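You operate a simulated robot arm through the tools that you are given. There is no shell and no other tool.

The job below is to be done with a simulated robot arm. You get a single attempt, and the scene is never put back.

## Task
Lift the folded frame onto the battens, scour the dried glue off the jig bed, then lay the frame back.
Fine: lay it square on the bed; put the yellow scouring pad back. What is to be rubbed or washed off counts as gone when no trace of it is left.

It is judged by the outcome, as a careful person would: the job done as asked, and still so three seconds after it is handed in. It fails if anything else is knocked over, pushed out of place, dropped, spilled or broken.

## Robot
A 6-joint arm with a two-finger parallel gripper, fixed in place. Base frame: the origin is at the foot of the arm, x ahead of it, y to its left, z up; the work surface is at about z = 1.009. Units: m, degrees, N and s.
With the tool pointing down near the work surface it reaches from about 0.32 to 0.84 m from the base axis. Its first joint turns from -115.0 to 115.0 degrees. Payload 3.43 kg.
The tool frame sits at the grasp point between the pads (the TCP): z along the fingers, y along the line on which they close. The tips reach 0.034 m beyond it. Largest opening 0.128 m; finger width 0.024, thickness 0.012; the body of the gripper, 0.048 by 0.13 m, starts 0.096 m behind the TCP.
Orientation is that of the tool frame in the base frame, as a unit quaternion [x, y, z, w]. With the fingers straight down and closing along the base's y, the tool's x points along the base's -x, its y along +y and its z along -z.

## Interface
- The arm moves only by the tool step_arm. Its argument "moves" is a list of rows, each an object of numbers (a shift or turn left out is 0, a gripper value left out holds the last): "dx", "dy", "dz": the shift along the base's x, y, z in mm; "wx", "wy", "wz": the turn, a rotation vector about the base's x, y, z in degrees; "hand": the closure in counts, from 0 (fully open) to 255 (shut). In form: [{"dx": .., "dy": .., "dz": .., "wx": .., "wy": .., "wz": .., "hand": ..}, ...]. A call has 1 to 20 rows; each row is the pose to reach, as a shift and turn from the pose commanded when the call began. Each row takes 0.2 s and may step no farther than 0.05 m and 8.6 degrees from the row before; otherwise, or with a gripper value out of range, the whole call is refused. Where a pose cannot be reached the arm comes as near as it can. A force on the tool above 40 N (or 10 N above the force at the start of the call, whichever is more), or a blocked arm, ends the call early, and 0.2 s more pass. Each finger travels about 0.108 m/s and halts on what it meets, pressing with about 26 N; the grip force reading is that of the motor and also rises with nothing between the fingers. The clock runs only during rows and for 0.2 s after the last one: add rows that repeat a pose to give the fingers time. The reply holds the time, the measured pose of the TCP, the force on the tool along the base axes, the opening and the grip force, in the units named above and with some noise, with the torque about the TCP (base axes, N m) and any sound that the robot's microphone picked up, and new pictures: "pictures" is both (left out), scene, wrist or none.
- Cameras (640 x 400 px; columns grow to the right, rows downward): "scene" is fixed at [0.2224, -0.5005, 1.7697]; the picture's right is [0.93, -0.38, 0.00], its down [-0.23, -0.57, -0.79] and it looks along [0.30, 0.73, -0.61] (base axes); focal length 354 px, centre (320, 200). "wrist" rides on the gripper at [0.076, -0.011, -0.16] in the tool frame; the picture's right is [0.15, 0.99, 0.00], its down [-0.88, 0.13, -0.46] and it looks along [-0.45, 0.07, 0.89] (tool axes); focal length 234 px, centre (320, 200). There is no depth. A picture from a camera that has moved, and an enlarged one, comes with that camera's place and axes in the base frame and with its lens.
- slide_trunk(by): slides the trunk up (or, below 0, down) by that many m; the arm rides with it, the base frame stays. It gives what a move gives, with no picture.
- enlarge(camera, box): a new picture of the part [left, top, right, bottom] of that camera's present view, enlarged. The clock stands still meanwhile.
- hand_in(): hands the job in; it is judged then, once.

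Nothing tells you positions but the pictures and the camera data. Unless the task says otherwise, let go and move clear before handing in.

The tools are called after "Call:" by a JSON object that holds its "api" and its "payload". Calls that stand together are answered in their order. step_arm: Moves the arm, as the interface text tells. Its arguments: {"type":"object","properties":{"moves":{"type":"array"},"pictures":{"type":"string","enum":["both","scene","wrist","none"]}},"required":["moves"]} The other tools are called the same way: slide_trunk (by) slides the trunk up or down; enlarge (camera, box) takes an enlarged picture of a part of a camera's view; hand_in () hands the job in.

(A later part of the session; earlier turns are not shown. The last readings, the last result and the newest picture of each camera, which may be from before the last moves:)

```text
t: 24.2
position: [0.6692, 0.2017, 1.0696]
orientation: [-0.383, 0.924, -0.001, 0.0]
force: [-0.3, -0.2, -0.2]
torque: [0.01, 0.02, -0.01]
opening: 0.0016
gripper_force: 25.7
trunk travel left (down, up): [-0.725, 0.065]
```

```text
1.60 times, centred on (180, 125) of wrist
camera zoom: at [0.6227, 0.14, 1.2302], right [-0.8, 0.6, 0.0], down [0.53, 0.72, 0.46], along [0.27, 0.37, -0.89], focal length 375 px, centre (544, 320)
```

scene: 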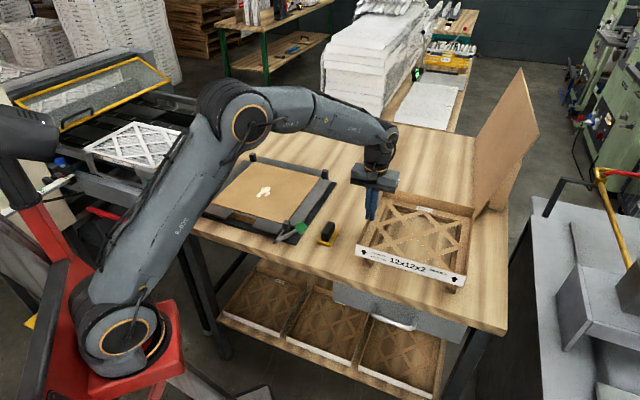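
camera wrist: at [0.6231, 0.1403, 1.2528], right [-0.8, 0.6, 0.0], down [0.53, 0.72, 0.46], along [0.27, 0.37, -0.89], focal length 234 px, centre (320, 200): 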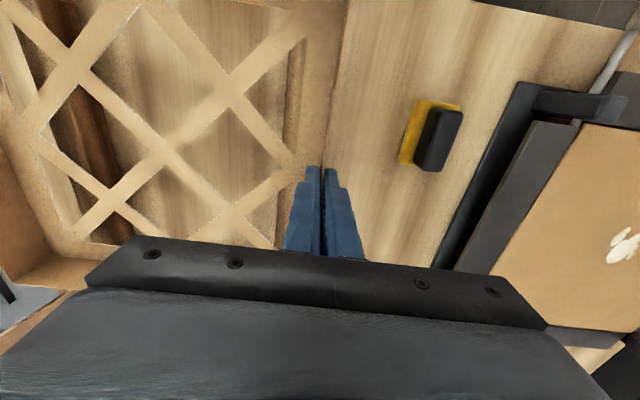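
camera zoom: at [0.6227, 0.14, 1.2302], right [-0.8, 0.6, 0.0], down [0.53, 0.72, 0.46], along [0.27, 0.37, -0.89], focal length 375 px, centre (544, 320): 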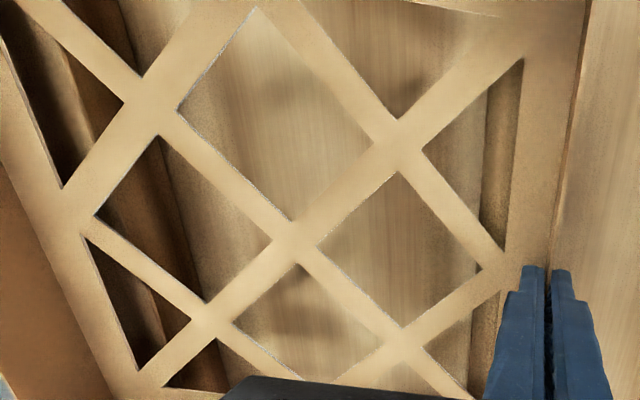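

Still no contact; the battens seem lower than my estimate. Continuing.

Call:
{"api": "step_arm", "payload": {"moves": [{"dz": -1}, {"dz": -2}, {"dz": -2}], "pictures": "none"}}

Call:
{"api": "step_arm", "payload": {"moves": [{"dz": -1}, {"dz": -2}, {"dz": -2}], "pictures": "none"}}

Call:
{"api": "enlarge", "payload": {"camera": "scene", "box": [350, 235, 480, 300]}}

```text
t: 25.0
position: [0.6703, 0.2009, 1.0664]
orientation: [-0.383, 0.924, 0.0, 0.0]
force: [-0.2, -0.1, -0.1]
torque: [0.02, 0.02, 0.03]
opening: 0.0019
gripper_force: 26.5
trunk travel left (down, up): [-0.725, 0.065]
```

```text
t: 25.8
position: [0.6668, 0.2007, 1.0651]
orientation: [-0.383, 0.924, -0.001, 0.0]
force: [-0.3, -0.5, -1.1]
torque: [0.0, 0.05, 0.01]
opening: 0.002
gripper_force: 25.8
trunk travel left (down, up): [-0.725, 0.065]
```

```text
4.92 times, centred on (415, 268) of scene
camera zoom: at [0.2224, -0.5005, 1.7697], right [0.93, -0.38, 0.0], down [-0.23, -0.57, -0.79], along [0.3, 0.73, -0.61], focal length 1744 px, centre (-148, -132)
```

zoom: 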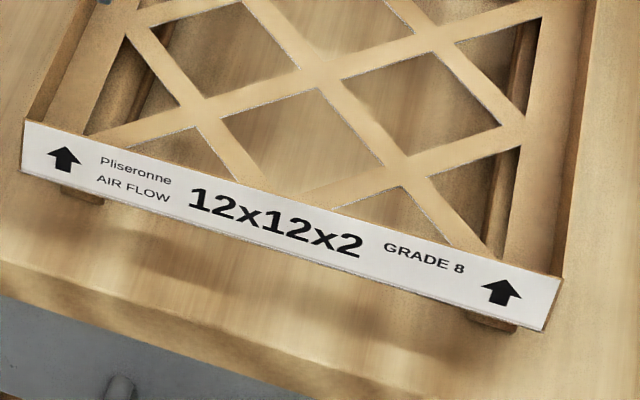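

Re-triangulating, the batten tops come out nearer z≈1.011, so there is still about 1 cm to go. Continuing with force checks.

Call:
{"api": "step_arm", "payload": {"moves": [{"dz": -1}, {"dz": -2}, {"dz": -3}, {"dz": -3}], "pictures": "none"}}

Call:
{"api": "step_arm", "payload": {"moves": [{"dz": -1}, {"dz": -2}, {"dz": -3}, {"dz": -3}], "pictures": "none"}}

Call:
{"api": "enlarge", "payload": {"camera": "scene", "box": [350, 235, 480, 300]}}

```text
t: 26.8
position: [0.6697, 0.2008, 1.0613]
orientation: [-0.382, 0.924, 0.0, 0.0]
force: [-0.1, 0.2, -0.4]
torque: [0.03, 0.04, -0.01]
opening: 0.0018
gripper_force: 26.1
trunk travel left (down, up): [-0.725, 0.065]
```

```text
t: 27.8
position: [0.6682, 0.2024, 1.0589]
orientation: [-0.382, 0.924, 0.0, -0.001]
force: [-0.4, 0.0, 0.4]
torque: [0.04, 0.04, 0.02]
opening: 0.0018
gripper_force: 26.2
trunk travel left (down, up): [-0.725, 0.065]
```

```text
4.92 times, centred on (415, 268) of scene
camera zoom: at [0.2224, -0.5005, 1.7697], right [0.93, -0.38, 0.0], down [-0.23, -0.57, -0.79], along [0.3, 0.73, -0.61], focal length 1744 px, centre (-148, -132)
```

zoom: 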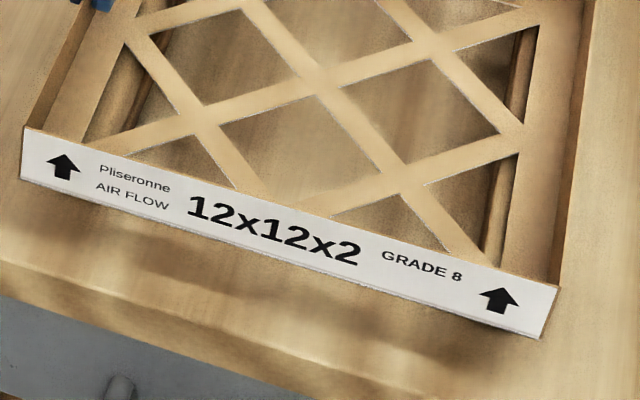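

Still free. Continuing with finer checks now.

Call:
{"api": "step_arm", "payload": {"moves": [{"dz": -1}, {"dz": -2}, {"dz": -2}], "pictures": "none"}}

Call:
{"api": "step_arm", "payload": {"moves": [{"dz": -1}, {"dz": -2}, {"dz": -2}], "pictures": "none"}}

Call:
{"api": "enlarge", "payload": {"camera": "scene", "box": [350, 235, 480, 300]}}

Call:
{"api": "enlarge", "payload": {"camera": "wrist", "box": [0, 0, 360, 250]}}

```text
t: 28.6
position: [0.6677, 0.2011, 1.0564]
orientation: [-0.383, 0.924, -0.001, 0.0]
force: [-0.2, 0.2, -0.7]
torque: [0.03, 0.03, -0.01]
opening: 0.0019
gripper_force: 26.0
trunk travel left (down, up): [-0.725, 0.065]
```

```text
t: 29.4
position: [0.668, 0.2013, 1.0548]
orientation: [-0.382, 0.924, 0.0, 0.0]
force: [-0.2, 0.5, -0.5]
torque: [0.04, 0.1, 0.0]
opening: 0.0016
gripper_force: 25.5
trunk travel left (down, up): [-0.725, 0.065]
```

```text
4.92 times, centred on (415, 268) of scene
camera zoom: at [0.2224, -0.5005, 1.7697], right [0.93, -0.38, 0.0], down [-0.23, -0.57, -0.79], along [0.3, 0.73, -0.61], focal length 1744 px, centre (-148, -132)
```

zoom: 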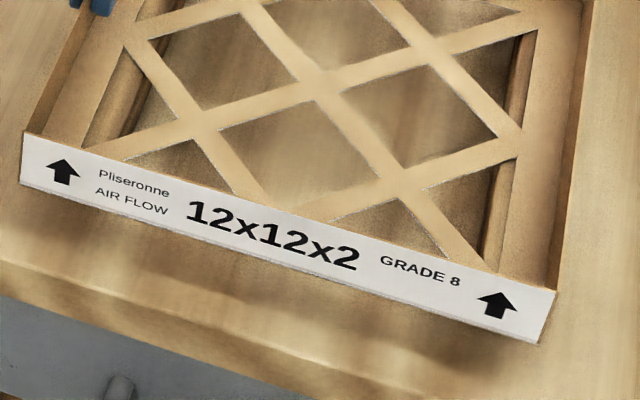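

```text
1.60 times, centred on (180, 125) of wrist
camera zoom: at [0.622, 0.1393, 1.2161], right [-0.8, 0.6, 0.0], down [0.53, 0.71, 0.46], along [0.27, 0.37, -0.89], focal length 375 px, centre (544, 320)
```

zoom: 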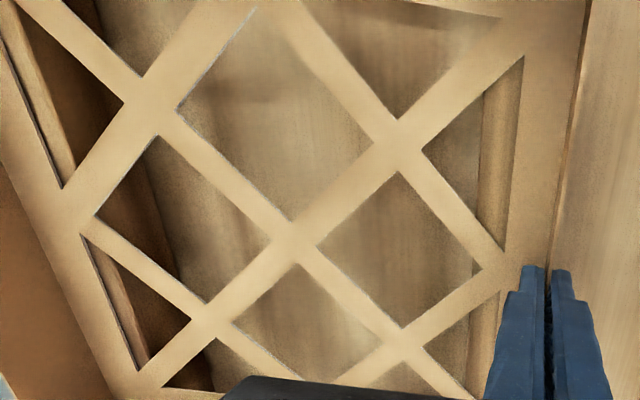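

Possibly touching (torque just rose a little). Going 1 mm at a time.

Call:
{"api": "step_arm", "payload": {"moves": [{"dz": -1}, {"dz": -1}], "pictures": "none"}}

Call:
{"api": "step_arm", "payload": {"moves": [{"dz": -1}, {"dz": -1}], "pictures": "none"}}

Call:
{"api": "enlarge", "payload": {"camera": "scene", "box": [350, 235, 480, 300]}}

```text
t: 30.0
position: [0.6682, 0.2004, 1.0538]
orientation: [-0.383, 0.924, 0.0, 0.0]
force: [-0.6, -0.6, -0.1]
torque: [0.01, -0.02, 0.02]
opening: 0.002
gripper_force: 26.0
trunk travel left (down, up): [-0.725, 0.065]
```

```text
t: 30.6
position: [0.6678, 0.2007, 1.0542]
orientation: [-0.383, 0.924, 0.0, 0.0]
force: [-1.9, 0.3, 5.2]
torque: [-0.09, 0.04, 0.0]
opening: 0.0018
gripper_force: 25.9
trunk travel left (down, up): [-0.725, 0.065]
```

```text
4.92 times, centred on (415, 268) of scene
camera zoom: at [0.2224, -0.5005, 1.7697], right [0.93, -0.38, 0.0], down [-0.23, -0.57, -0.79], along [0.3, 0.73, -0.61], focal length 1744 px, centre (-148, -132)
```

zoom: 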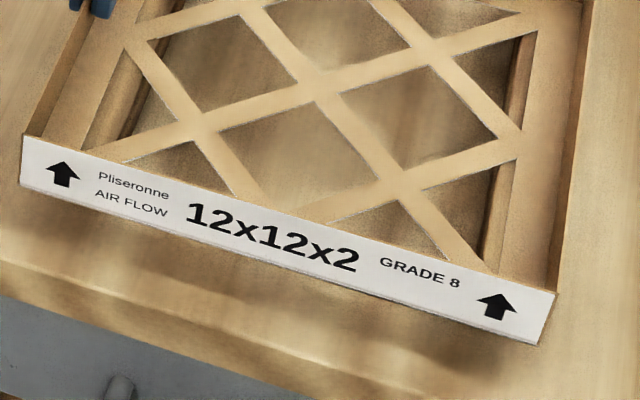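

Contact at commanded z=1.0525 (about 5 N up). I'll release here by opening the fingers.

Call:
{"api": "step_arm", "payload": {"moves": [{"dz": 0.5}, {"dz": 0.5, "hand": 230}, {"dz": 0.5, "hand": 190}, {"dz": 0.5, "hand": 150}, {"dz": 0.5, "hand": 130}, {"dz": 0.5, "hand": 130}]}}

Call:
{"api": "enlarge", "payload": {"camera": "scene", "box": [330, 170, 490, 300]}}

Call:
{"api": "enlarge", "payload": {"camera": "wrist", "box": [0, 0, 400, 250]}}

```text
t: 32.0
position: [0.6688, 0.2009, 1.0527]
orientation: [-0.382, 0.924, 0.0, 0.0]
force: [-0.1, -0.4, 0.4]
torque: [0.01, 0.01, 0.01]
opening: 0.0629
gripper_force: 0.0
trunk travel left (down, up): [-0.725, 0.065]
camera wrist: at [0.622, 0.1392, 1.2145], right [-0.8, 0.6, 0.0], down [0.53, 0.71, 0.46], along [0.27, 0.37, -0.89], focal length 234 px, centre (320, 200)
```

scene: 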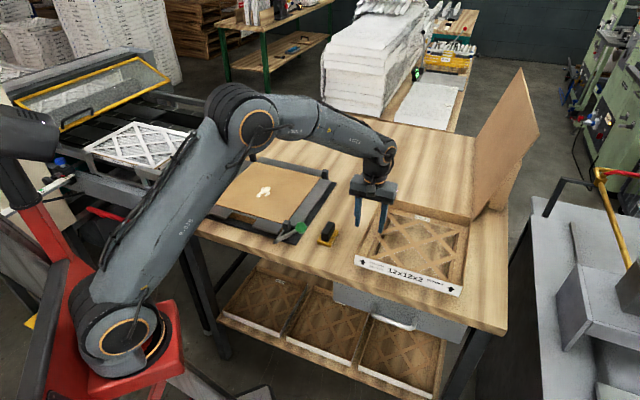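
wrist: 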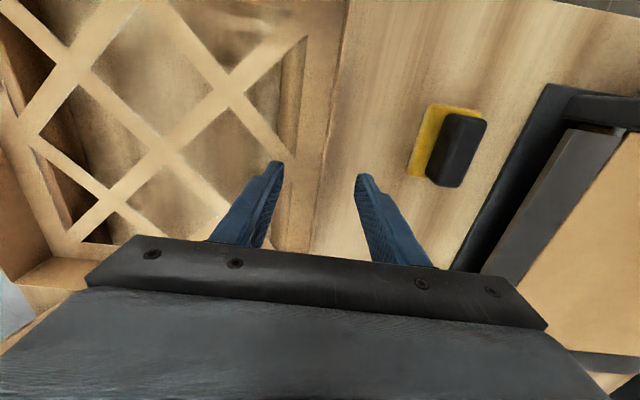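

```text
3.08 times, centred on (410, 235) of scene
camera zoom: at [0.2224, -0.5005, 1.7697], right [0.93, -0.38, 0.0], down [-0.23, -0.57, -0.79], along [0.3, 0.73, -0.61], focal length 1090 px, centre (43, 92)
```

zoom: 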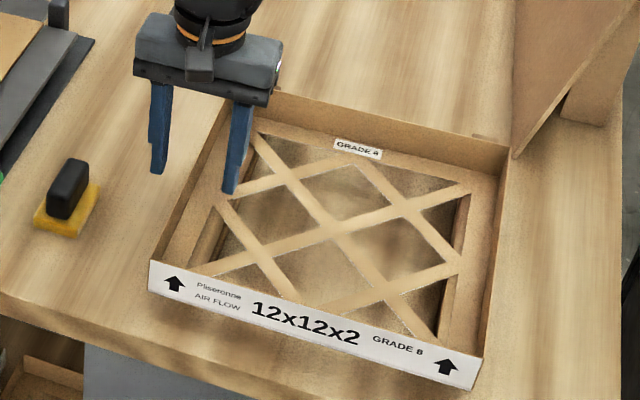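

```text
1.60 times, centred on (200, 125) of wrist
camera zoom: at [0.622, 0.1392, 1.2145], right [-0.8, 0.6, 0.0], down [0.53, 0.71, 0.46], along [0.27, 0.37, -0.89], focal length 375 px, centre (512, 320)
```

zoom: 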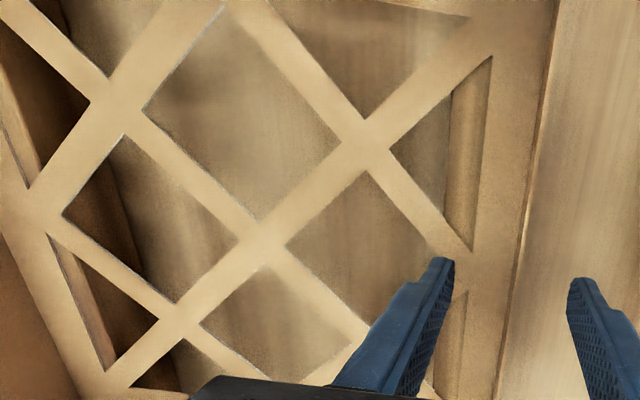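

The frame rests on both battens. I'll rise straight up and then look at the pad.

Call:
{"api": "step_arm", "payload": {"moves": [{"dz": 20}, {"dz": 50}, {"dz": 85}, {"dz": 120}, {"dx": -30, "dy": 0, "dz": 140}, {"dx": -65, "dy": 0, "dz": 150}, {"dx": -100, "dy": 0, "dz": 150}, {"dx": -100, "dy": 0, "dz": 150}]}}

Call:
{"api": "enlarge", "payload": {"camera": "scene", "box": [310, 210, 350, 250]}}

Call:
{"api": "enlarge", "payload": {"camera": "scene", "box": [340, 190, 490, 300]}}

```text
t: 33.8
position: [0.5677, 0.2009, 1.203]
orientation: [-0.382, 0.924, 0.0, 0.0]
force: [-0.3, -0.7, -0.2]
torque: [0.02, -0.04, -0.04]
opening: 0.0626
gripper_force: 0.1
trunk travel left (down, up): [-0.725, 0.065]
camera wrist: at [0.5204, 0.139, 1.3641], right [-0.8, 0.6, 0.0], down [0.53, 0.71, 0.46], along [0.27, 0.37, -0.89], focal length 234 px, centre (320, 200)
```

scene: 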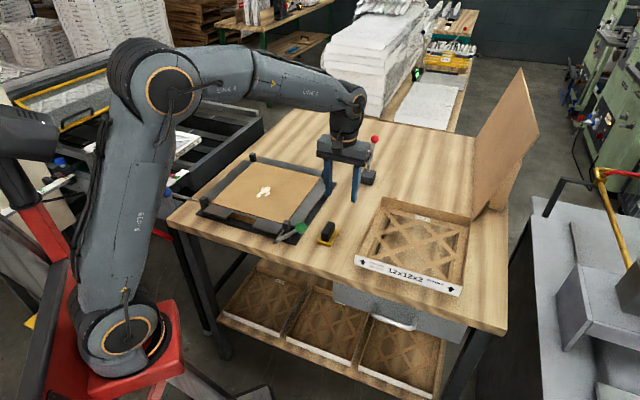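
wrist: 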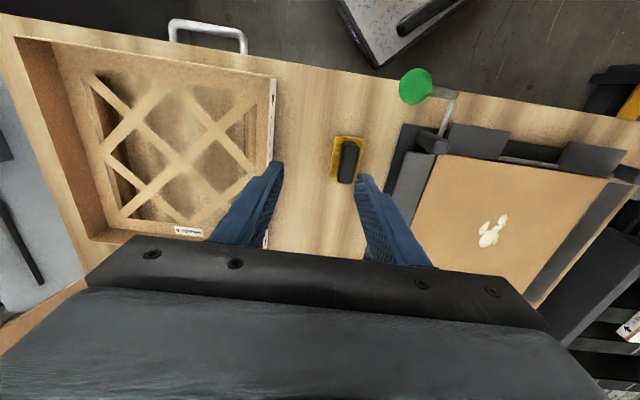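

```text
10.00 times, centred on (330, 230) of scene
camera zoom: at [0.2224, -0.5005, 1.7697], right [0.93, -0.38, 0.0], down [-0.23, -0.57, -0.79], along [0.3, 0.73, -0.61], focal length 3543 px, centre (220, -100)
```

zoom: 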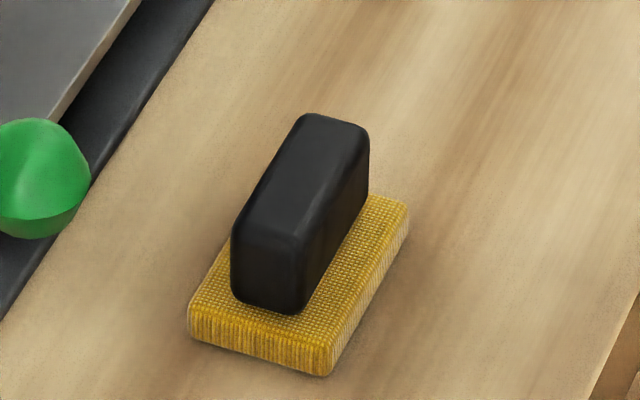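

```text
3.64 times, centred on (415, 245) of scene
camera zoom: at [0.2224, -0.5005, 1.7697], right [0.93, -0.38, 0.0], down [-0.23, -0.57, -0.79], along [0.3, 0.73, -0.61], focal length 1288 px, centre (-26, 36)
```

zoom: 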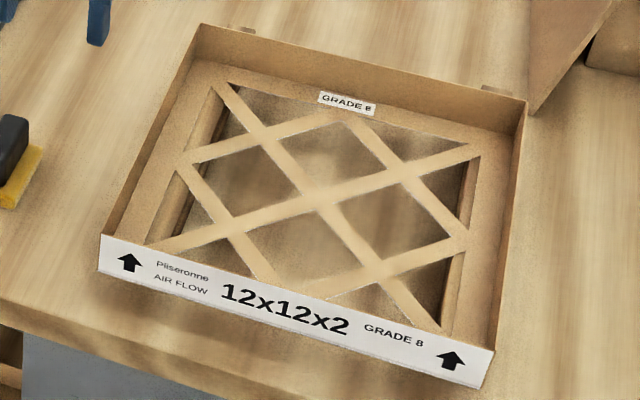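

Frame sits well on the battens. Now measuring the pad.

Call:
{"api": "enlarge", "payload": {"camera": "wrist", "box": [310, 120, 390, 200]}}

Call:
{"api": "enlarge", "payload": {"camera": "wrist", "box": [0, 20, 300, 250]}}

Call:
{"api": "enlarge", "payload": {"camera": "wrist", "box": [400, 100, 640, 310]}}

```text
5.00 times, centred on (350, 160) of wrist
camera zoom: at [0.5204, 0.139, 1.3641], right [-0.8, 0.6, 0.0], down [0.53, 0.71, 0.46], along [0.27, 0.37, -0.89], focal length 1171 px, centre (170, 400)
```

zoom: 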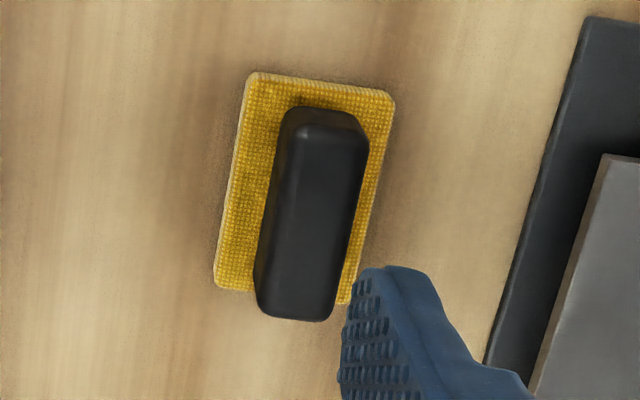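

```text
1.74 times, centred on (150, 135) of wrist
camera zoom: at [0.5204, 0.139, 1.3641], right [-0.8, 0.6, 0.0], down [0.53, 0.71, 0.46], along [0.27, 0.37, -0.89], focal length 407 px, centre (616, 313)
```

zoom: 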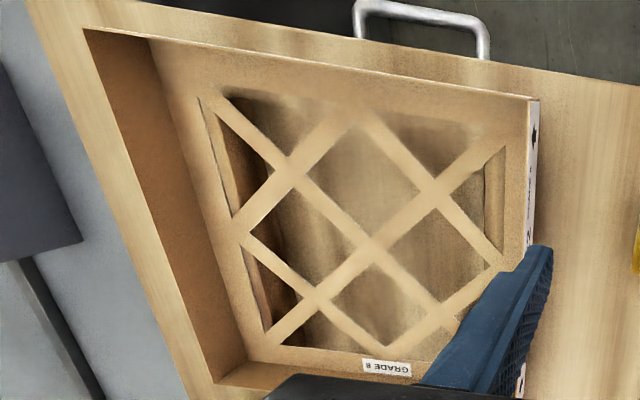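

```text
1.90 times, centred on (520, 205) of wrist
camera zoom: at [0.5204, 0.139, 1.3641], right [-0.8, 0.6, 0.0], down [0.53, 0.71, 0.46], along [0.27, 0.37, -0.89], focal length 446 px, centre (-61, 190)
```

zoom: 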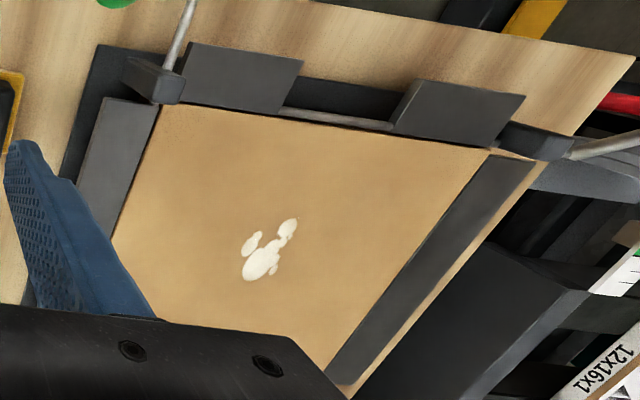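

The pad sits at about (0.556, 0.260) aligned with the battens, and its handle top is at z≈1.018, which puts the table near 0.972. I'll move over it and descend part way to check.

Call:
{"api": "step_arm", "payload": {"moves": [{"dx": -6, "dy": 30, "dz": -20}, {"dx": -12.4, "dy": 58.8, "dz": -45}, {"dx": -12.4, "dy": 58.8, "dz": -80}, {"dx": -12.4, "dy": 58.8, "dz": -110}, {"dx": -12.4, "dy": 58.8, "dz": -110}]}}

Call:
{"api": "enlarge", "payload": {"camera": "wrist", "box": [240, 100, 400, 250]}}

Call:
{"api": "enlarge", "payload": {"camera": "scene", "box": [270, 130, 390, 260]}}

```text
t: 35.0
position: [0.5557, 0.2602, 1.0905]
orientation: [-0.383, 0.924, -0.001, 0.0]
force: [-0.3, -0.1, 0.3]
torque: [-0.03, 0.02, 0.02]
opening: 0.0626
gripper_force: 0.1
trunk travel left (down, up): [-0.725, 0.065]
camera wrist: at [0.5095, 0.1984, 1.2529], right [-0.8, 0.6, 0.0], down [0.53, 0.71, 0.46], along [0.27, 0.37, -0.89], focal length 234 px, centre (320, 200)
```

scene: 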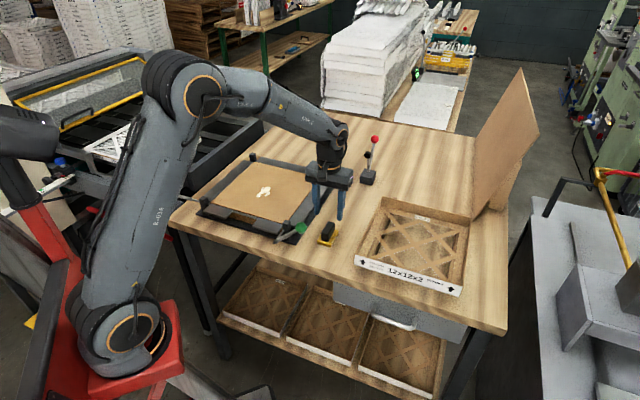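
wrist: 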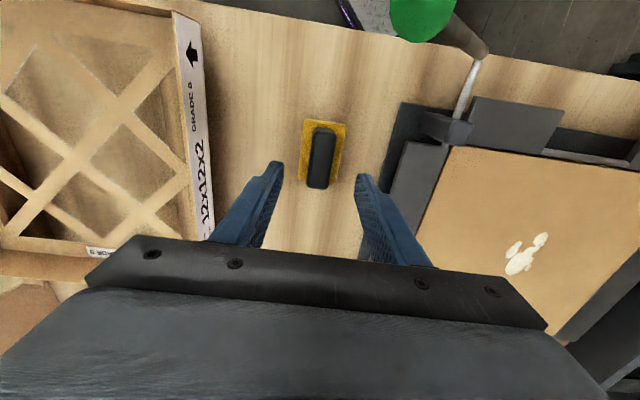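

```text
2.67 times, centred on (320, 175) of wrist
camera zoom: at [0.5095, 0.1984, 1.2529], right [-0.8, 0.6, 0.0], down [0.53, 0.71, 0.46], along [0.27, 0.37, -0.89], focal length 624 px, centre (320, 267)
```

zoom: 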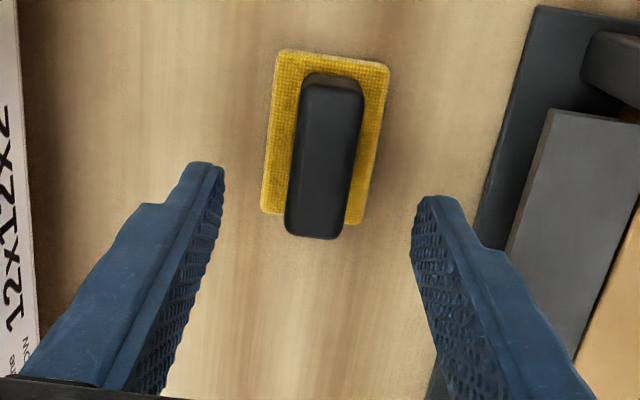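

```text
3.08 times, centred on (330, 195) of scene
camera zoom: at [0.2224, -0.5005, 1.7697], right [0.93, -0.38, 0.0], down [-0.23, -0.57, -0.79], along [0.3, 0.73, -0.61], focal length 1090 px, centre (289, 215)
```

zoom: 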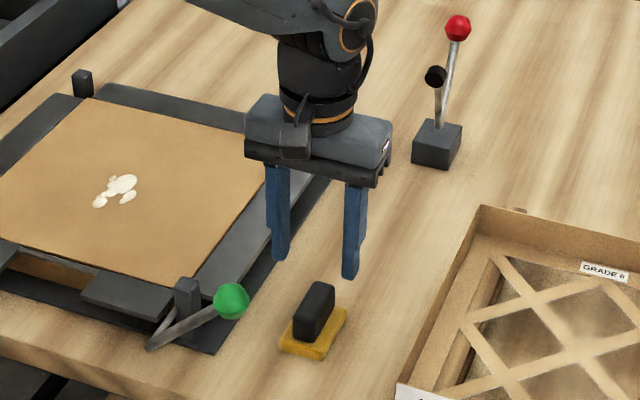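

The handle is nearly centred (about 1.5 mm and 3 mm off). I'll correct that and descend around it.

Call:
{"api": "step_arm", "payload": {"moves": [{"dx": -2.9, "dy": -0.7, "dz": -25}, {"dx": -2.9, "dy": -0.7, "dz": -45}, {"dx": -2.9, "dy": -0.7, "dz": -58}, {"dx": -2.9, "dy": -0.7, "dz": -64}, {"dx": -2.9, "dy": -0.7, "dz": -64}]}}

Call:
{"api": "enlarge", "payload": {"camera": "wrist", "box": [240, 100, 400, 250]}}

Call:
{"api": "enlarge", "payload": {"camera": "scene", "box": [290, 170, 370, 260]}}

```text
t: 36.2
position: [0.5528, 0.2599, 1.0284]
orientation: [-0.383, 0.924, 0.0, 0.0]
force: [0.5, 0.6, 0.1]
torque: [-0.01, 0.01, 0.02]
opening: 0.0626
gripper_force: 0.0
trunk travel left (down, up): [-0.725, 0.065]
camera wrist: at [0.5068, 0.1984, 1.1903], right [-0.8, 0.6, 0.0], down [0.53, 0.71, 0.46], along [0.27, 0.37, -0.89], focal length 234 px, centre (320, 200)
```

scene: 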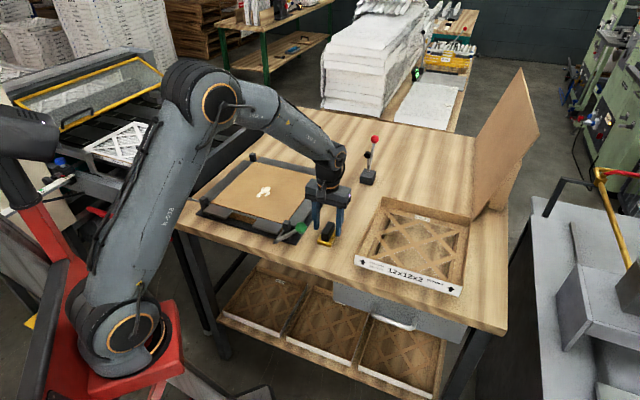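
wrist: 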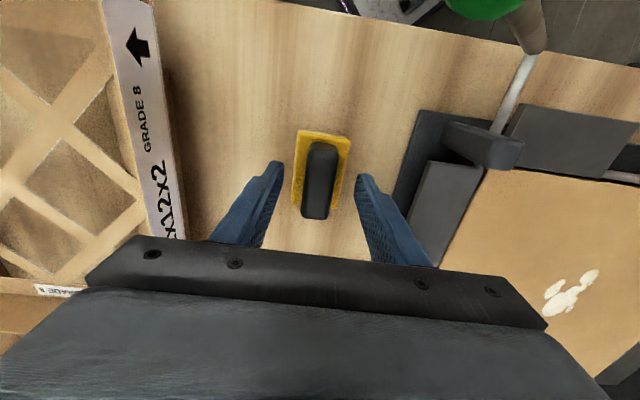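

```text
2.67 times, centred on (320, 175) of wrist
camera zoom: at [0.5068, 0.1984, 1.1903], right [-0.8, 0.6, 0.0], down [0.53, 0.71, 0.46], along [0.27, 0.37, -0.89], focal length 624 px, centre (320, 267)
```

zoom: 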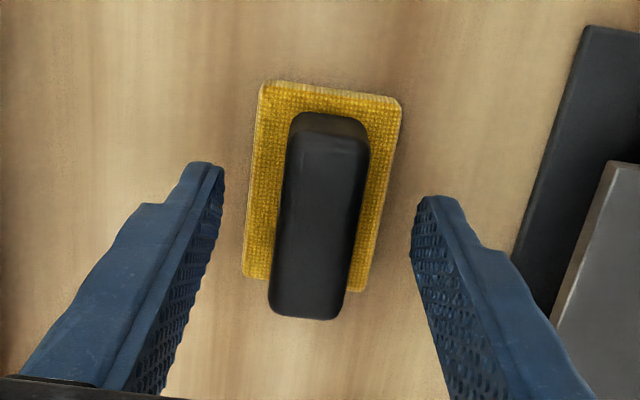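

```text
4.44 times, centred on (330, 215) of scene
camera zoom: at [0.2224, -0.5005, 1.7697], right [0.93, -0.38, 0.0], down [-0.23, -0.57, -0.79], along [0.3, 0.73, -0.61], focal length 1575 px, centre (276, 133)
```

zoom: 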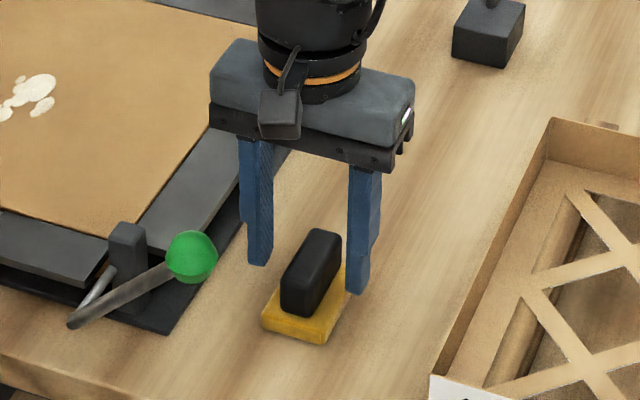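

Aligned; shifting 3 mm, going 4 mm lower, then closing on the handle.

Call:
{"api": "step_arm", "payload": {"moves": [{"dx": -2.1, "dy": -2.1, "dz": -4}, {"dx": -2.1, "dy": -2.1, "dz": -4, "hand": 160}, {"dx": -2.1, "dy": -2.1, "dz": -4, "hand": 190}, {"dx": -2.1, "dy": -2.1, "dz": -4, "hand": 220}, {"dx": -2.1, "dy": -2.1, "dz": -4, "hand": 255}, {"dx": -2.1, "dy": -2.1, "dz": -4, "hand": 255}, {"dx": -2.1, "dy": -2.1, "dz": -4, "hand": 255}]}}

Call:
{"api": "enlarge", "payload": {"camera": "scene", "box": [290, 170, 370, 260]}}

Call:
{"api": "enlarge", "payload": {"camera": "wrist", "box": [240, 100, 400, 250]}}

```text
t: 37.8
position: [0.5514, 0.2574, 1.0251]
orientation: [-0.383, 0.924, 0.0, 0.0]
force: [0.4, 0.7, -0.7]
torque: [0.0, 0.02, 0.01]
opening: 0.025
gripper_force: 25.8
trunk travel left (down, up): [-0.725, 0.065]
camera wrist: at [0.5051, 0.1961, 1.1867], right [-0.8, 0.6, 0.0], down [0.53, 0.72, 0.46], along [0.27, 0.37, -0.89], focal length 234 px, centre (320, 200)
```

scene: 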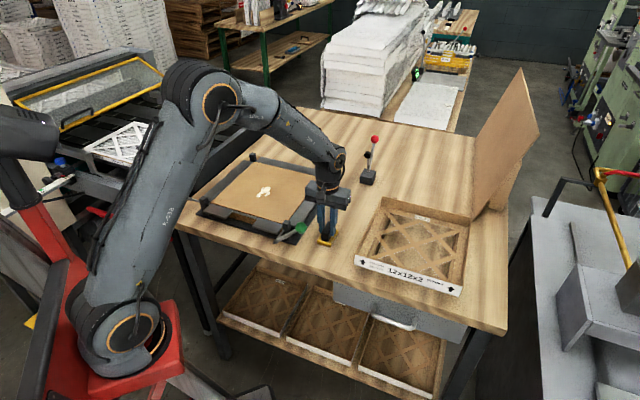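
wrist: 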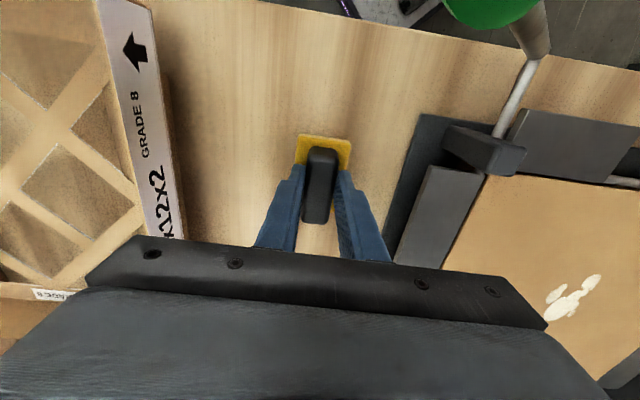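

```text
4.44 times, centred on (330, 215) of scene
camera zoom: at [0.2224, -0.5005, 1.7697], right [0.93, -0.38, 0.0], down [-0.23, -0.57, -0.79], along [0.3, 0.73, -0.61], focal length 1575 px, centre (276, 133)
```

zoom: 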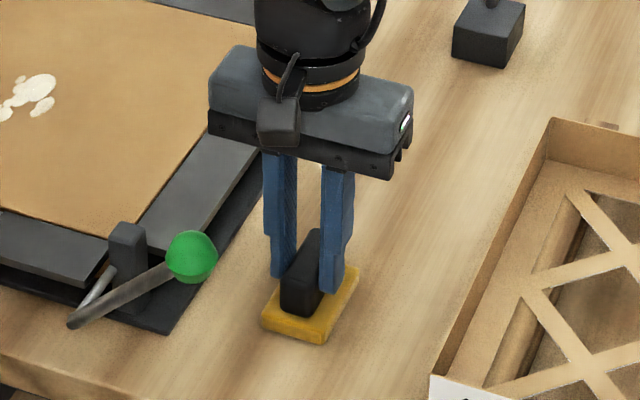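

```text
2.67 times, centred on (320, 175) of wrist
camera zoom: at [0.5051, 0.1961, 1.1867], right [-0.8, 0.6, 0.0], down [0.53, 0.72, 0.46], along [0.27, 0.37, -0.89], focal length 624 px, centre (320, 267)
```

zoom: 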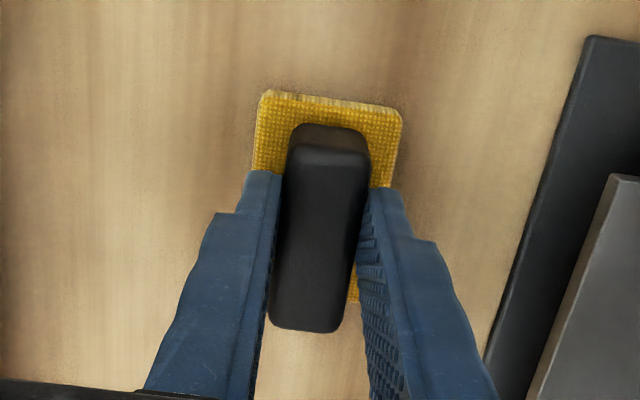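

The pad is gripped by its handle (0.025 m wide). I'll lift it and carry it over the glue near (0.418, 0.518), stopping above the bed.

Call:
{"api": "step_arm", "payload": {"moves": [{"dz": 5}, {"dz": 20}, {"dz": 50}, {"dz": 85}, {"dz": 120}, {"dx": -14, "dy": 33, "dz": 125}, {"dx": -33, "dy": 66, "dz": 125}, {"dx": -52, "dy": 99, "dz": 125}, {"dx": -70, "dy": 132, "dz": 125}, {"dx": -88, "dy": 165, "dz": 125}, {"dx": -105, "dy": 198, "dz": 120}, {"dx": -120, "dy": 230, "dz": 110}, {"dx": -133, "dy": 260, "dz": 100}, {"dx": -133, "dy": 260, "dz": 85}, {"dx": -133, "dy": 260, "dz": 75}, {"dx": -133, "dy": 260, "dz": 75}]}}

Call:
{"api": "enlarge", "payload": {"camera": "scene", "box": [190, 130, 350, 250]}}

Call:
{"api": "enlarge", "payload": {"camera": "wrist", "box": [200, 50, 440, 250]}}

```text
t: 41.2
position: [0.4173, 0.5167, 1.1011]
orientation: [-0.382, 0.924, 0.0, 0.0]
force: [0.3, -0.1, -0.9]
torque: [-0.01, 0.0, -0.01]
opening: 0.0251
gripper_force: 26.3
trunk travel left (down, up): [-0.725, 0.065]
camera wrist: at [0.3706, 0.4551, 1.2619], right [-0.8, 0.6, 0.0], down [0.53, 0.71, 0.46], along [0.27, 0.37, -0.89], focal length 234 px, centre (320, 200)
```

scene: 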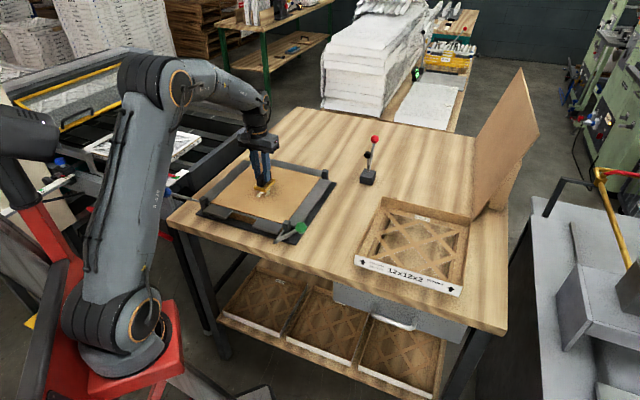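
wrist: 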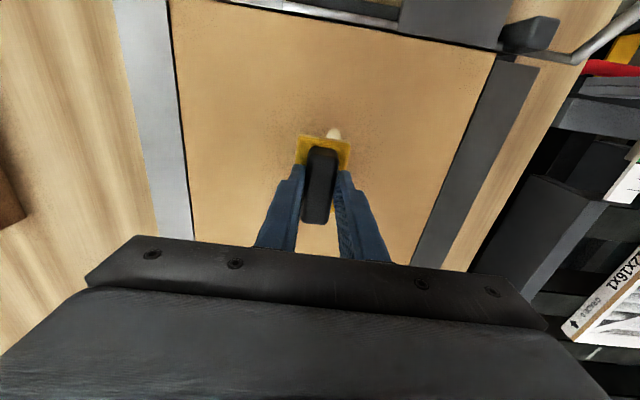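

```text
3.33 times, centred on (270, 190) of scene
camera zoom: at [0.2224, -0.5005, 1.7697], right [0.93, -0.38, 0.0], down [-0.23, -0.57, -0.79], along [0.3, 0.73, -0.61], focal length 1181 px, centre (487, 233)
```

zoom: 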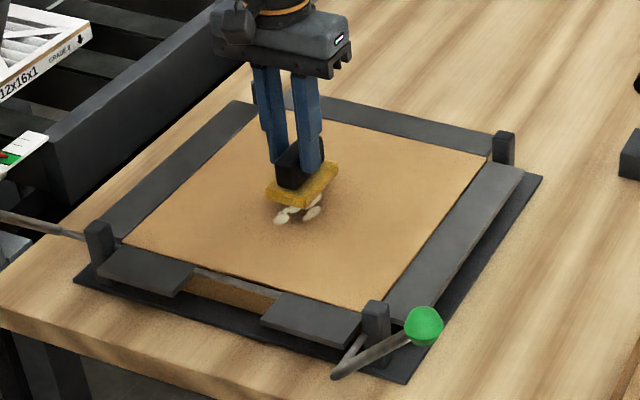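

```text
2.00 times, centred on (320, 150) of wrist
camera zoom: at [0.3706, 0.4551, 1.2619], right [-0.8, 0.6, 0.0], down [0.53, 0.71, 0.46], along [0.27, 0.37, -0.89], focal length 468 px, centre (320, 300)
```

zoom: 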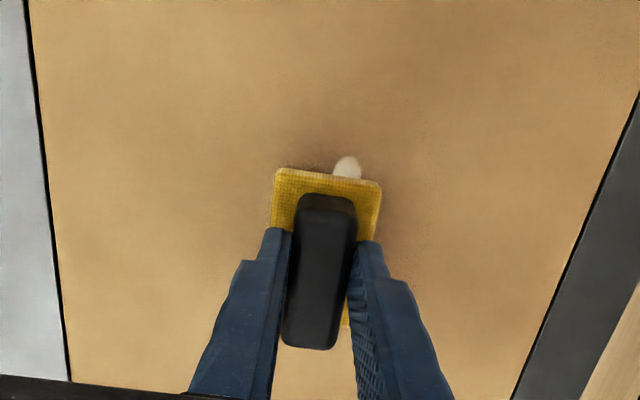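

The pad hovers over the glue. Lowering in small steps to find contact.

Call:
{"api": "step_arm", "payload": {"moves": [{"dz": -8}, {"dz": -14}, {"dz": -18}, {"dz": -18}], "pictures": "none"}}

Call:
{"api": "step_arm", "payload": {"moves": [{"dz": -2}, {"dz": -4}, {"dz": -4}], "pictures": "none"}}

Call:
{"api": "step_arm", "payload": {"moves": [{"dz": -2}, {"dz": -3}, {"dz": -3}], "pictures": "none"}}

Call:
{"api": "enlarge", "payload": {"camera": "scene", "box": [230, 150, 310, 210]}}

```text
t: 42.2
position: [0.4177, 0.5162, 1.0823]
orientation: [-0.382, 0.924, -0.001, 0.0]
force: [-0.2, -0.2, -0.8]
torque: [0.02, -0.01, -0.02]
opening: 0.025
gripper_force: 25.9
trunk travel left (down, up): [-0.725, 0.065]
```

```text
t: 43.0
position: [0.4175, 0.5167, 1.0776]
orientation: [-0.383, 0.924, 0.0, 0.0]
force: [0.0, 0.1, -2.1]
torque: [0.01, 0.02, -0.02]
opening: 0.0251
gripper_force: 26.4
trunk travel left (down, up): [-0.725, 0.065]
```

```text
t: 43.8
position: [0.4175, 0.5182, 1.0756]
orientation: [-0.383, 0.924, 0.0, 0.0]
force: [0.7, 0.3, 4.2]
torque: [-0.09, 0.05, 0.03]
opening: 0.0253
gripper_force: 26.0
trunk travel left (down, up): [-0.725, 0.065]
```

```text
6.67 times, centred on (270, 180) of scene
camera zoom: at [0.2224, -0.5005, 1.7697], right [0.93, -0.38, 0.0], down [-0.23, -0.57, -0.79], along [0.3, 0.73, -0.61], focal length 2362 px, centre (653, 333)
```

zoom: 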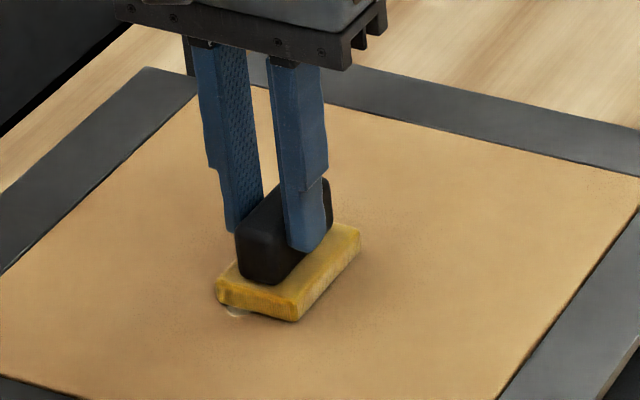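

Contact at commanded z=1.075 (about 4 N). I'll press about 1 mm more and scrub back and forth over the patch.

Call:
{"api": "step_arm", "payload": {"moves": [{"dx": 0, "dy": 0, "dz": -1}, {"dx": 14.1, "dy": 14.1, "dz": -1}, {"dx": 31.8, "dy": 31.8, "dz": -1}, {"dx": 14.1, "dy": 14.1, "dz": -1}, {"dx": -7.1, "dy": -7.1, "dz": -1}, {"dx": -31.8, "dy": -31.8, "dz": -1}, {"dx": -10, "dy": -10, "dz": -1}, {"dx": 10, "dy": 10, "dz": -1}, {"dx": 0, "dy": 0, "dz": -1}]}}

Call:
{"api": "enlarge", "payload": {"camera": "scene", "box": [230, 150, 310, 210]}}

```text
t: 45.8
position: [0.4193, 0.5161, 1.0738]
orientation: [-0.383, 0.924, 0.0, 0.001]
force: [4.2, 1.7, 16.3]
torque: [0.01, -0.01, 0.03]
opening: 0.0251
gripper_force: 25.9
trunk travel left (down, up): [-0.725, 0.065]
camera wrist: at [0.3728, 0.4549, 1.2363], right [-0.8, 0.6, 0.0], down [0.53, 0.71, 0.46], along [0.27, 0.37, -0.89], focal length 234 px, centre (320, 200)
```

scene: 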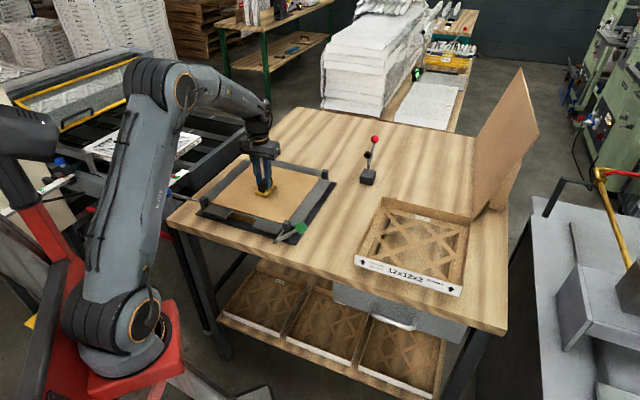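
wrist: 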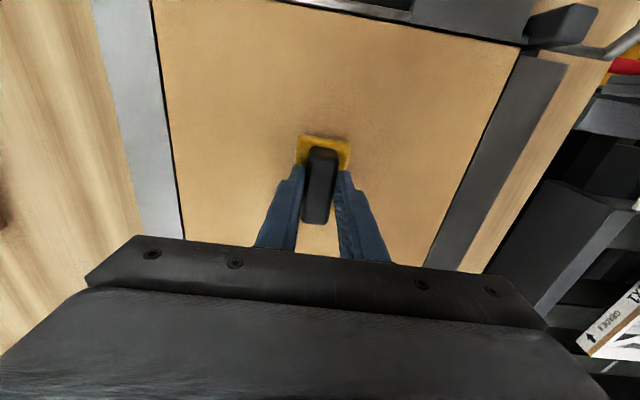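

```text
6.67 times, centred on (270, 180) of scene
camera zoom: at [0.2224, -0.5005, 1.7697], right [0.93, -0.38, 0.0], down [-0.23, -0.57, -0.79], along [0.3, 0.73, -0.61], focal length 2362 px, centre (653, 333)
```

zoom: 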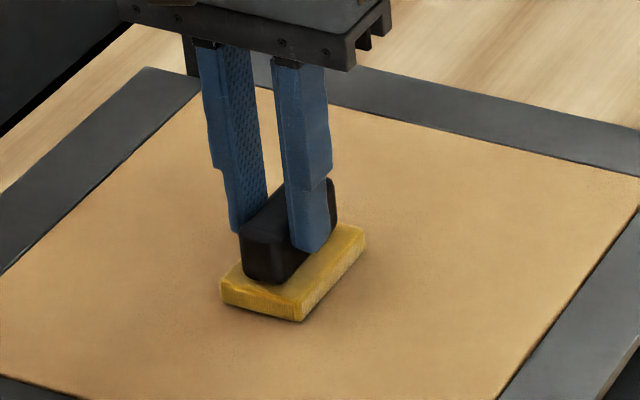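

Pressing with about 16 N, and the visible edge of the patch is already gone. Now scrubbing a wider area.

Call:
{"api": "step_arm", "payload": {"moves": [{"dx": -15, "dy": -15}, {"dx": -31.8, "dy": -31.8}, {"dx": -17.7, "dy": -46.0}, {"dx": 3.5, "dy": -24.7}, {"dx": 24.7, "dy": -3.5}, {"dx": 46, "dy": 17.7}, {"dx": 58.7, "dy": 4.9}, {"dx": 37.5, "dy": -16.3}, {"dx": 16.3, "dy": -37.5}, {"dx": -4.9, "dy": -58.7}, {"dx": -31.8, "dy": -31.8}, {"dx": -46, "dy": -17.7}, {"dx": -24.7, "dy": 3.5}, {"dx": -3.5, "dy": 24.7}, {"dx": 17.7, "dy": 46}, {"dx": 4.9, "dy": 58.7}, {"dx": -16.3, "dy": 37.5}, {"dx": -37.5, "dy": 16.3}, {"dx": -20, "dy": 10}, {"dx": 0, "dy": 0}], "pictures": "scene"}}

Call:
{"api": "step_arm", "payload": {"moves": [{"dx": 21, "dy": -21}, {"dx": 0, "dy": 0}, {"dx": -21, "dy": 21}, {"dx": 0, "dy": 0}, {"dx": 21, "dy": 21}, {"dx": 42, "dy": 0}, {"dx": 21, "dy": 21}, {"dx": 0, "dy": 42}, {"dx": 21, "dy": 21}, {"dx": 0, "dy": 0}, {"dx": -21, "dy": -21}, {"dx": 0, "dy": -42}, {"dx": -21, "dy": -21}, {"dx": -42, "dy": 0}, {"dx": -21, "dy": -21}, {"dx": 0, "dy": 0}], "pictures": "none"}}

Call:
{"api": "step_arm", "payload": {"moves": [{"dz": 10}, {"dz": 40}, {"dz": 80}, {"dx": 35, "dy": -35, "dz": 110}, {"dx": 70, "dy": -70, "dz": 130}, {"dx": 105, "dy": -105, "dz": 130}, {"dx": 105, "dy": -105, "dz": 130}]}}

Call:
{"api": "enlarge", "payload": {"camera": "scene", "box": [190, 140, 345, 250]}}

```text
t: 50.0
position: [0.4182, 0.5172, 1.0739]
orientation: [-0.383, 0.924, 0.0, -0.001]
force: [0.4, 0.7, -0.7]
torque: [0.0, -0.01, 0.02]
opening: 0.0253
gripper_force: 26.2
trunk travel left (down, up): [-0.725, 0.065]
```

scene: 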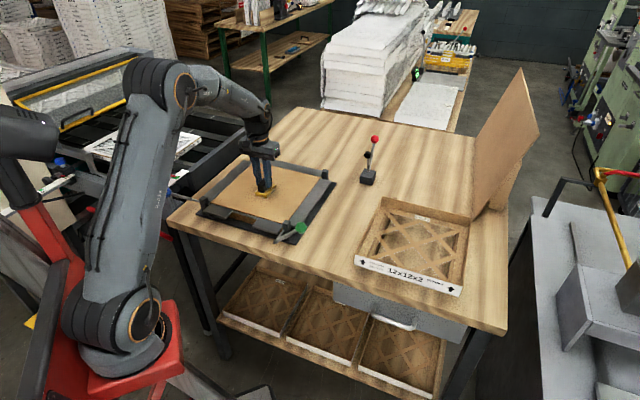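

```text
t: 53.4
position: [0.4179, 0.5169, 1.0753]
orientation: [-0.383, 0.924, 0.0, 0.0]
force: [0.3, -1.5, -0.6]
torque: [0.03, 0.0, 0.02]
opening: 0.0251
gripper_force: 25.5
trunk travel left (down, up): [-0.725, 0.065]
```

```text
refused: row 4 steps farther than a row can; nothing moved
```

```text
3.64 times, centred on (268, 195) of scene
camera zoom: at [0.2224, -0.5005, 1.7697], right [0.93, -0.38, 0.0], down [-0.23, -0.57, -0.79], along [0.3, 0.73, -0.61], focal length 1288 px, centre (511, 218)
```

zoom: 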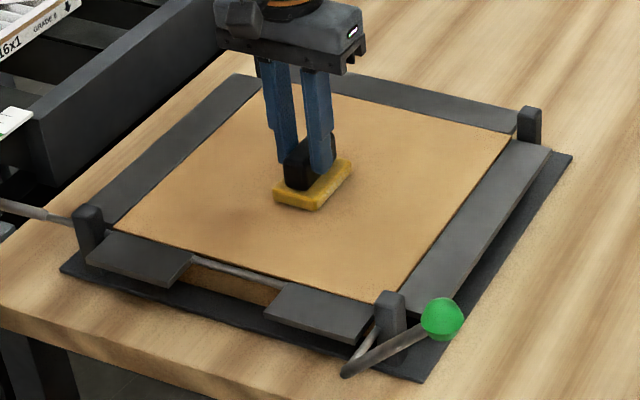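

The pressing force dropped to about zero by the end, so the pad probably slid slightly up in the grip. I'll lift and inspect the bed for traces.

Call:
{"api": "step_arm", "payload": {"moves": [{"dz": 10}, {"dz": 40}, {"dz": 80}, {"dx": 25, "dy": -25, "dz": 100}, {"dx": 55, "dy": -55, "dz": 110}, {"dx": 85, "dy": -85, "dz": 110}, {"dx": 110, "dy": -110, "dz": 110}, {"dx": 110, "dy": -110, "dz": 110}]}}

Call:
{"api": "enlarge", "payload": {"camera": "scene", "box": [190, 140, 345, 250]}}

Call:
{"api": "enlarge", "payload": {"camera": "scene", "box": [240, 170, 290, 205]}}

Call:
{"api": "enlarge", "payload": {"camera": "wrist", "box": [340, 80, 580, 240]}}

```text
t: 55.2
position: [0.5287, 0.4078, 1.1851]
orientation: [-0.382, 0.924, 0.0, 0.0]
force: [-0.2, 0.1, -0.9]
torque: [-0.01, 0.02, 0.04]
opening: 0.025
gripper_force: 25.4
trunk travel left (down, up): [-0.725, 0.065]
camera wrist: at [0.4815, 0.3463, 1.3468], right [-0.8, 0.6, 0.0], down [0.53, 0.72, 0.46], along [0.27, 0.37, -0.89], focal length 234 px, centre (320, 200)
```

scene: 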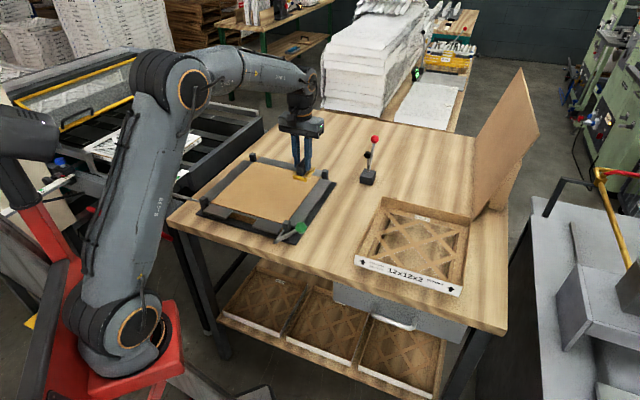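
wrist: 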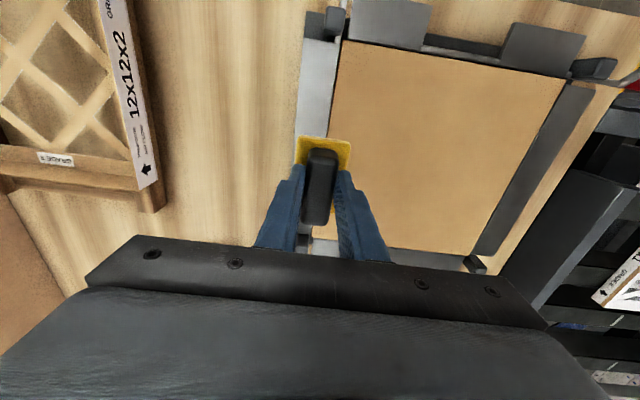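

```text
3.64 times, centred on (268, 195) of scene
camera zoom: at [0.2224, -0.5005, 1.7697], right [0.93, -0.38, 0.0], down [-0.23, -0.57, -0.79], along [0.3, 0.73, -0.61], focal length 1288 px, centre (511, 218)
```

zoom: 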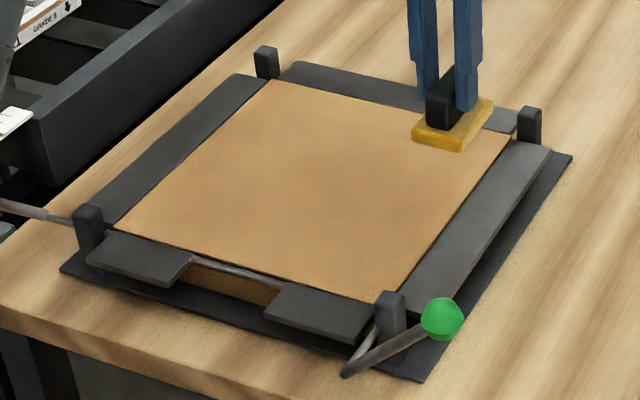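

```text
11.43 times, centred on (265, 188) of scene
camera zoom: at [0.2224, -0.5005, 1.7697], right [0.93, -0.38, 0.0], down [-0.23, -0.57, -0.79], along [0.3, 0.73, -0.61], focal length 4049 px, centre (949, 343)
```

zoom: 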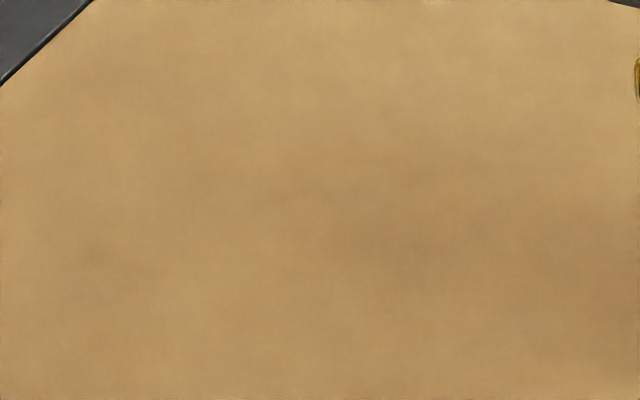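

```text
2.50 times, centred on (460, 160) of wrist
camera zoom: at [0.4815, 0.3463, 1.3468], right [-0.8, 0.6, 0.0], down [0.53, 0.72, 0.46], along [0.27, 0.37, -0.89], focal length 585 px, centre (-30, 300)
```

zoom: 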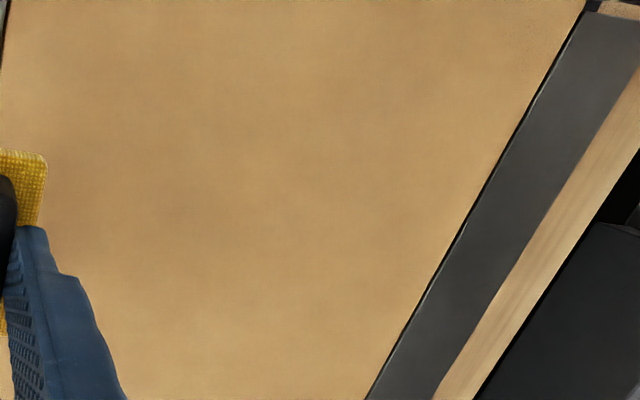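

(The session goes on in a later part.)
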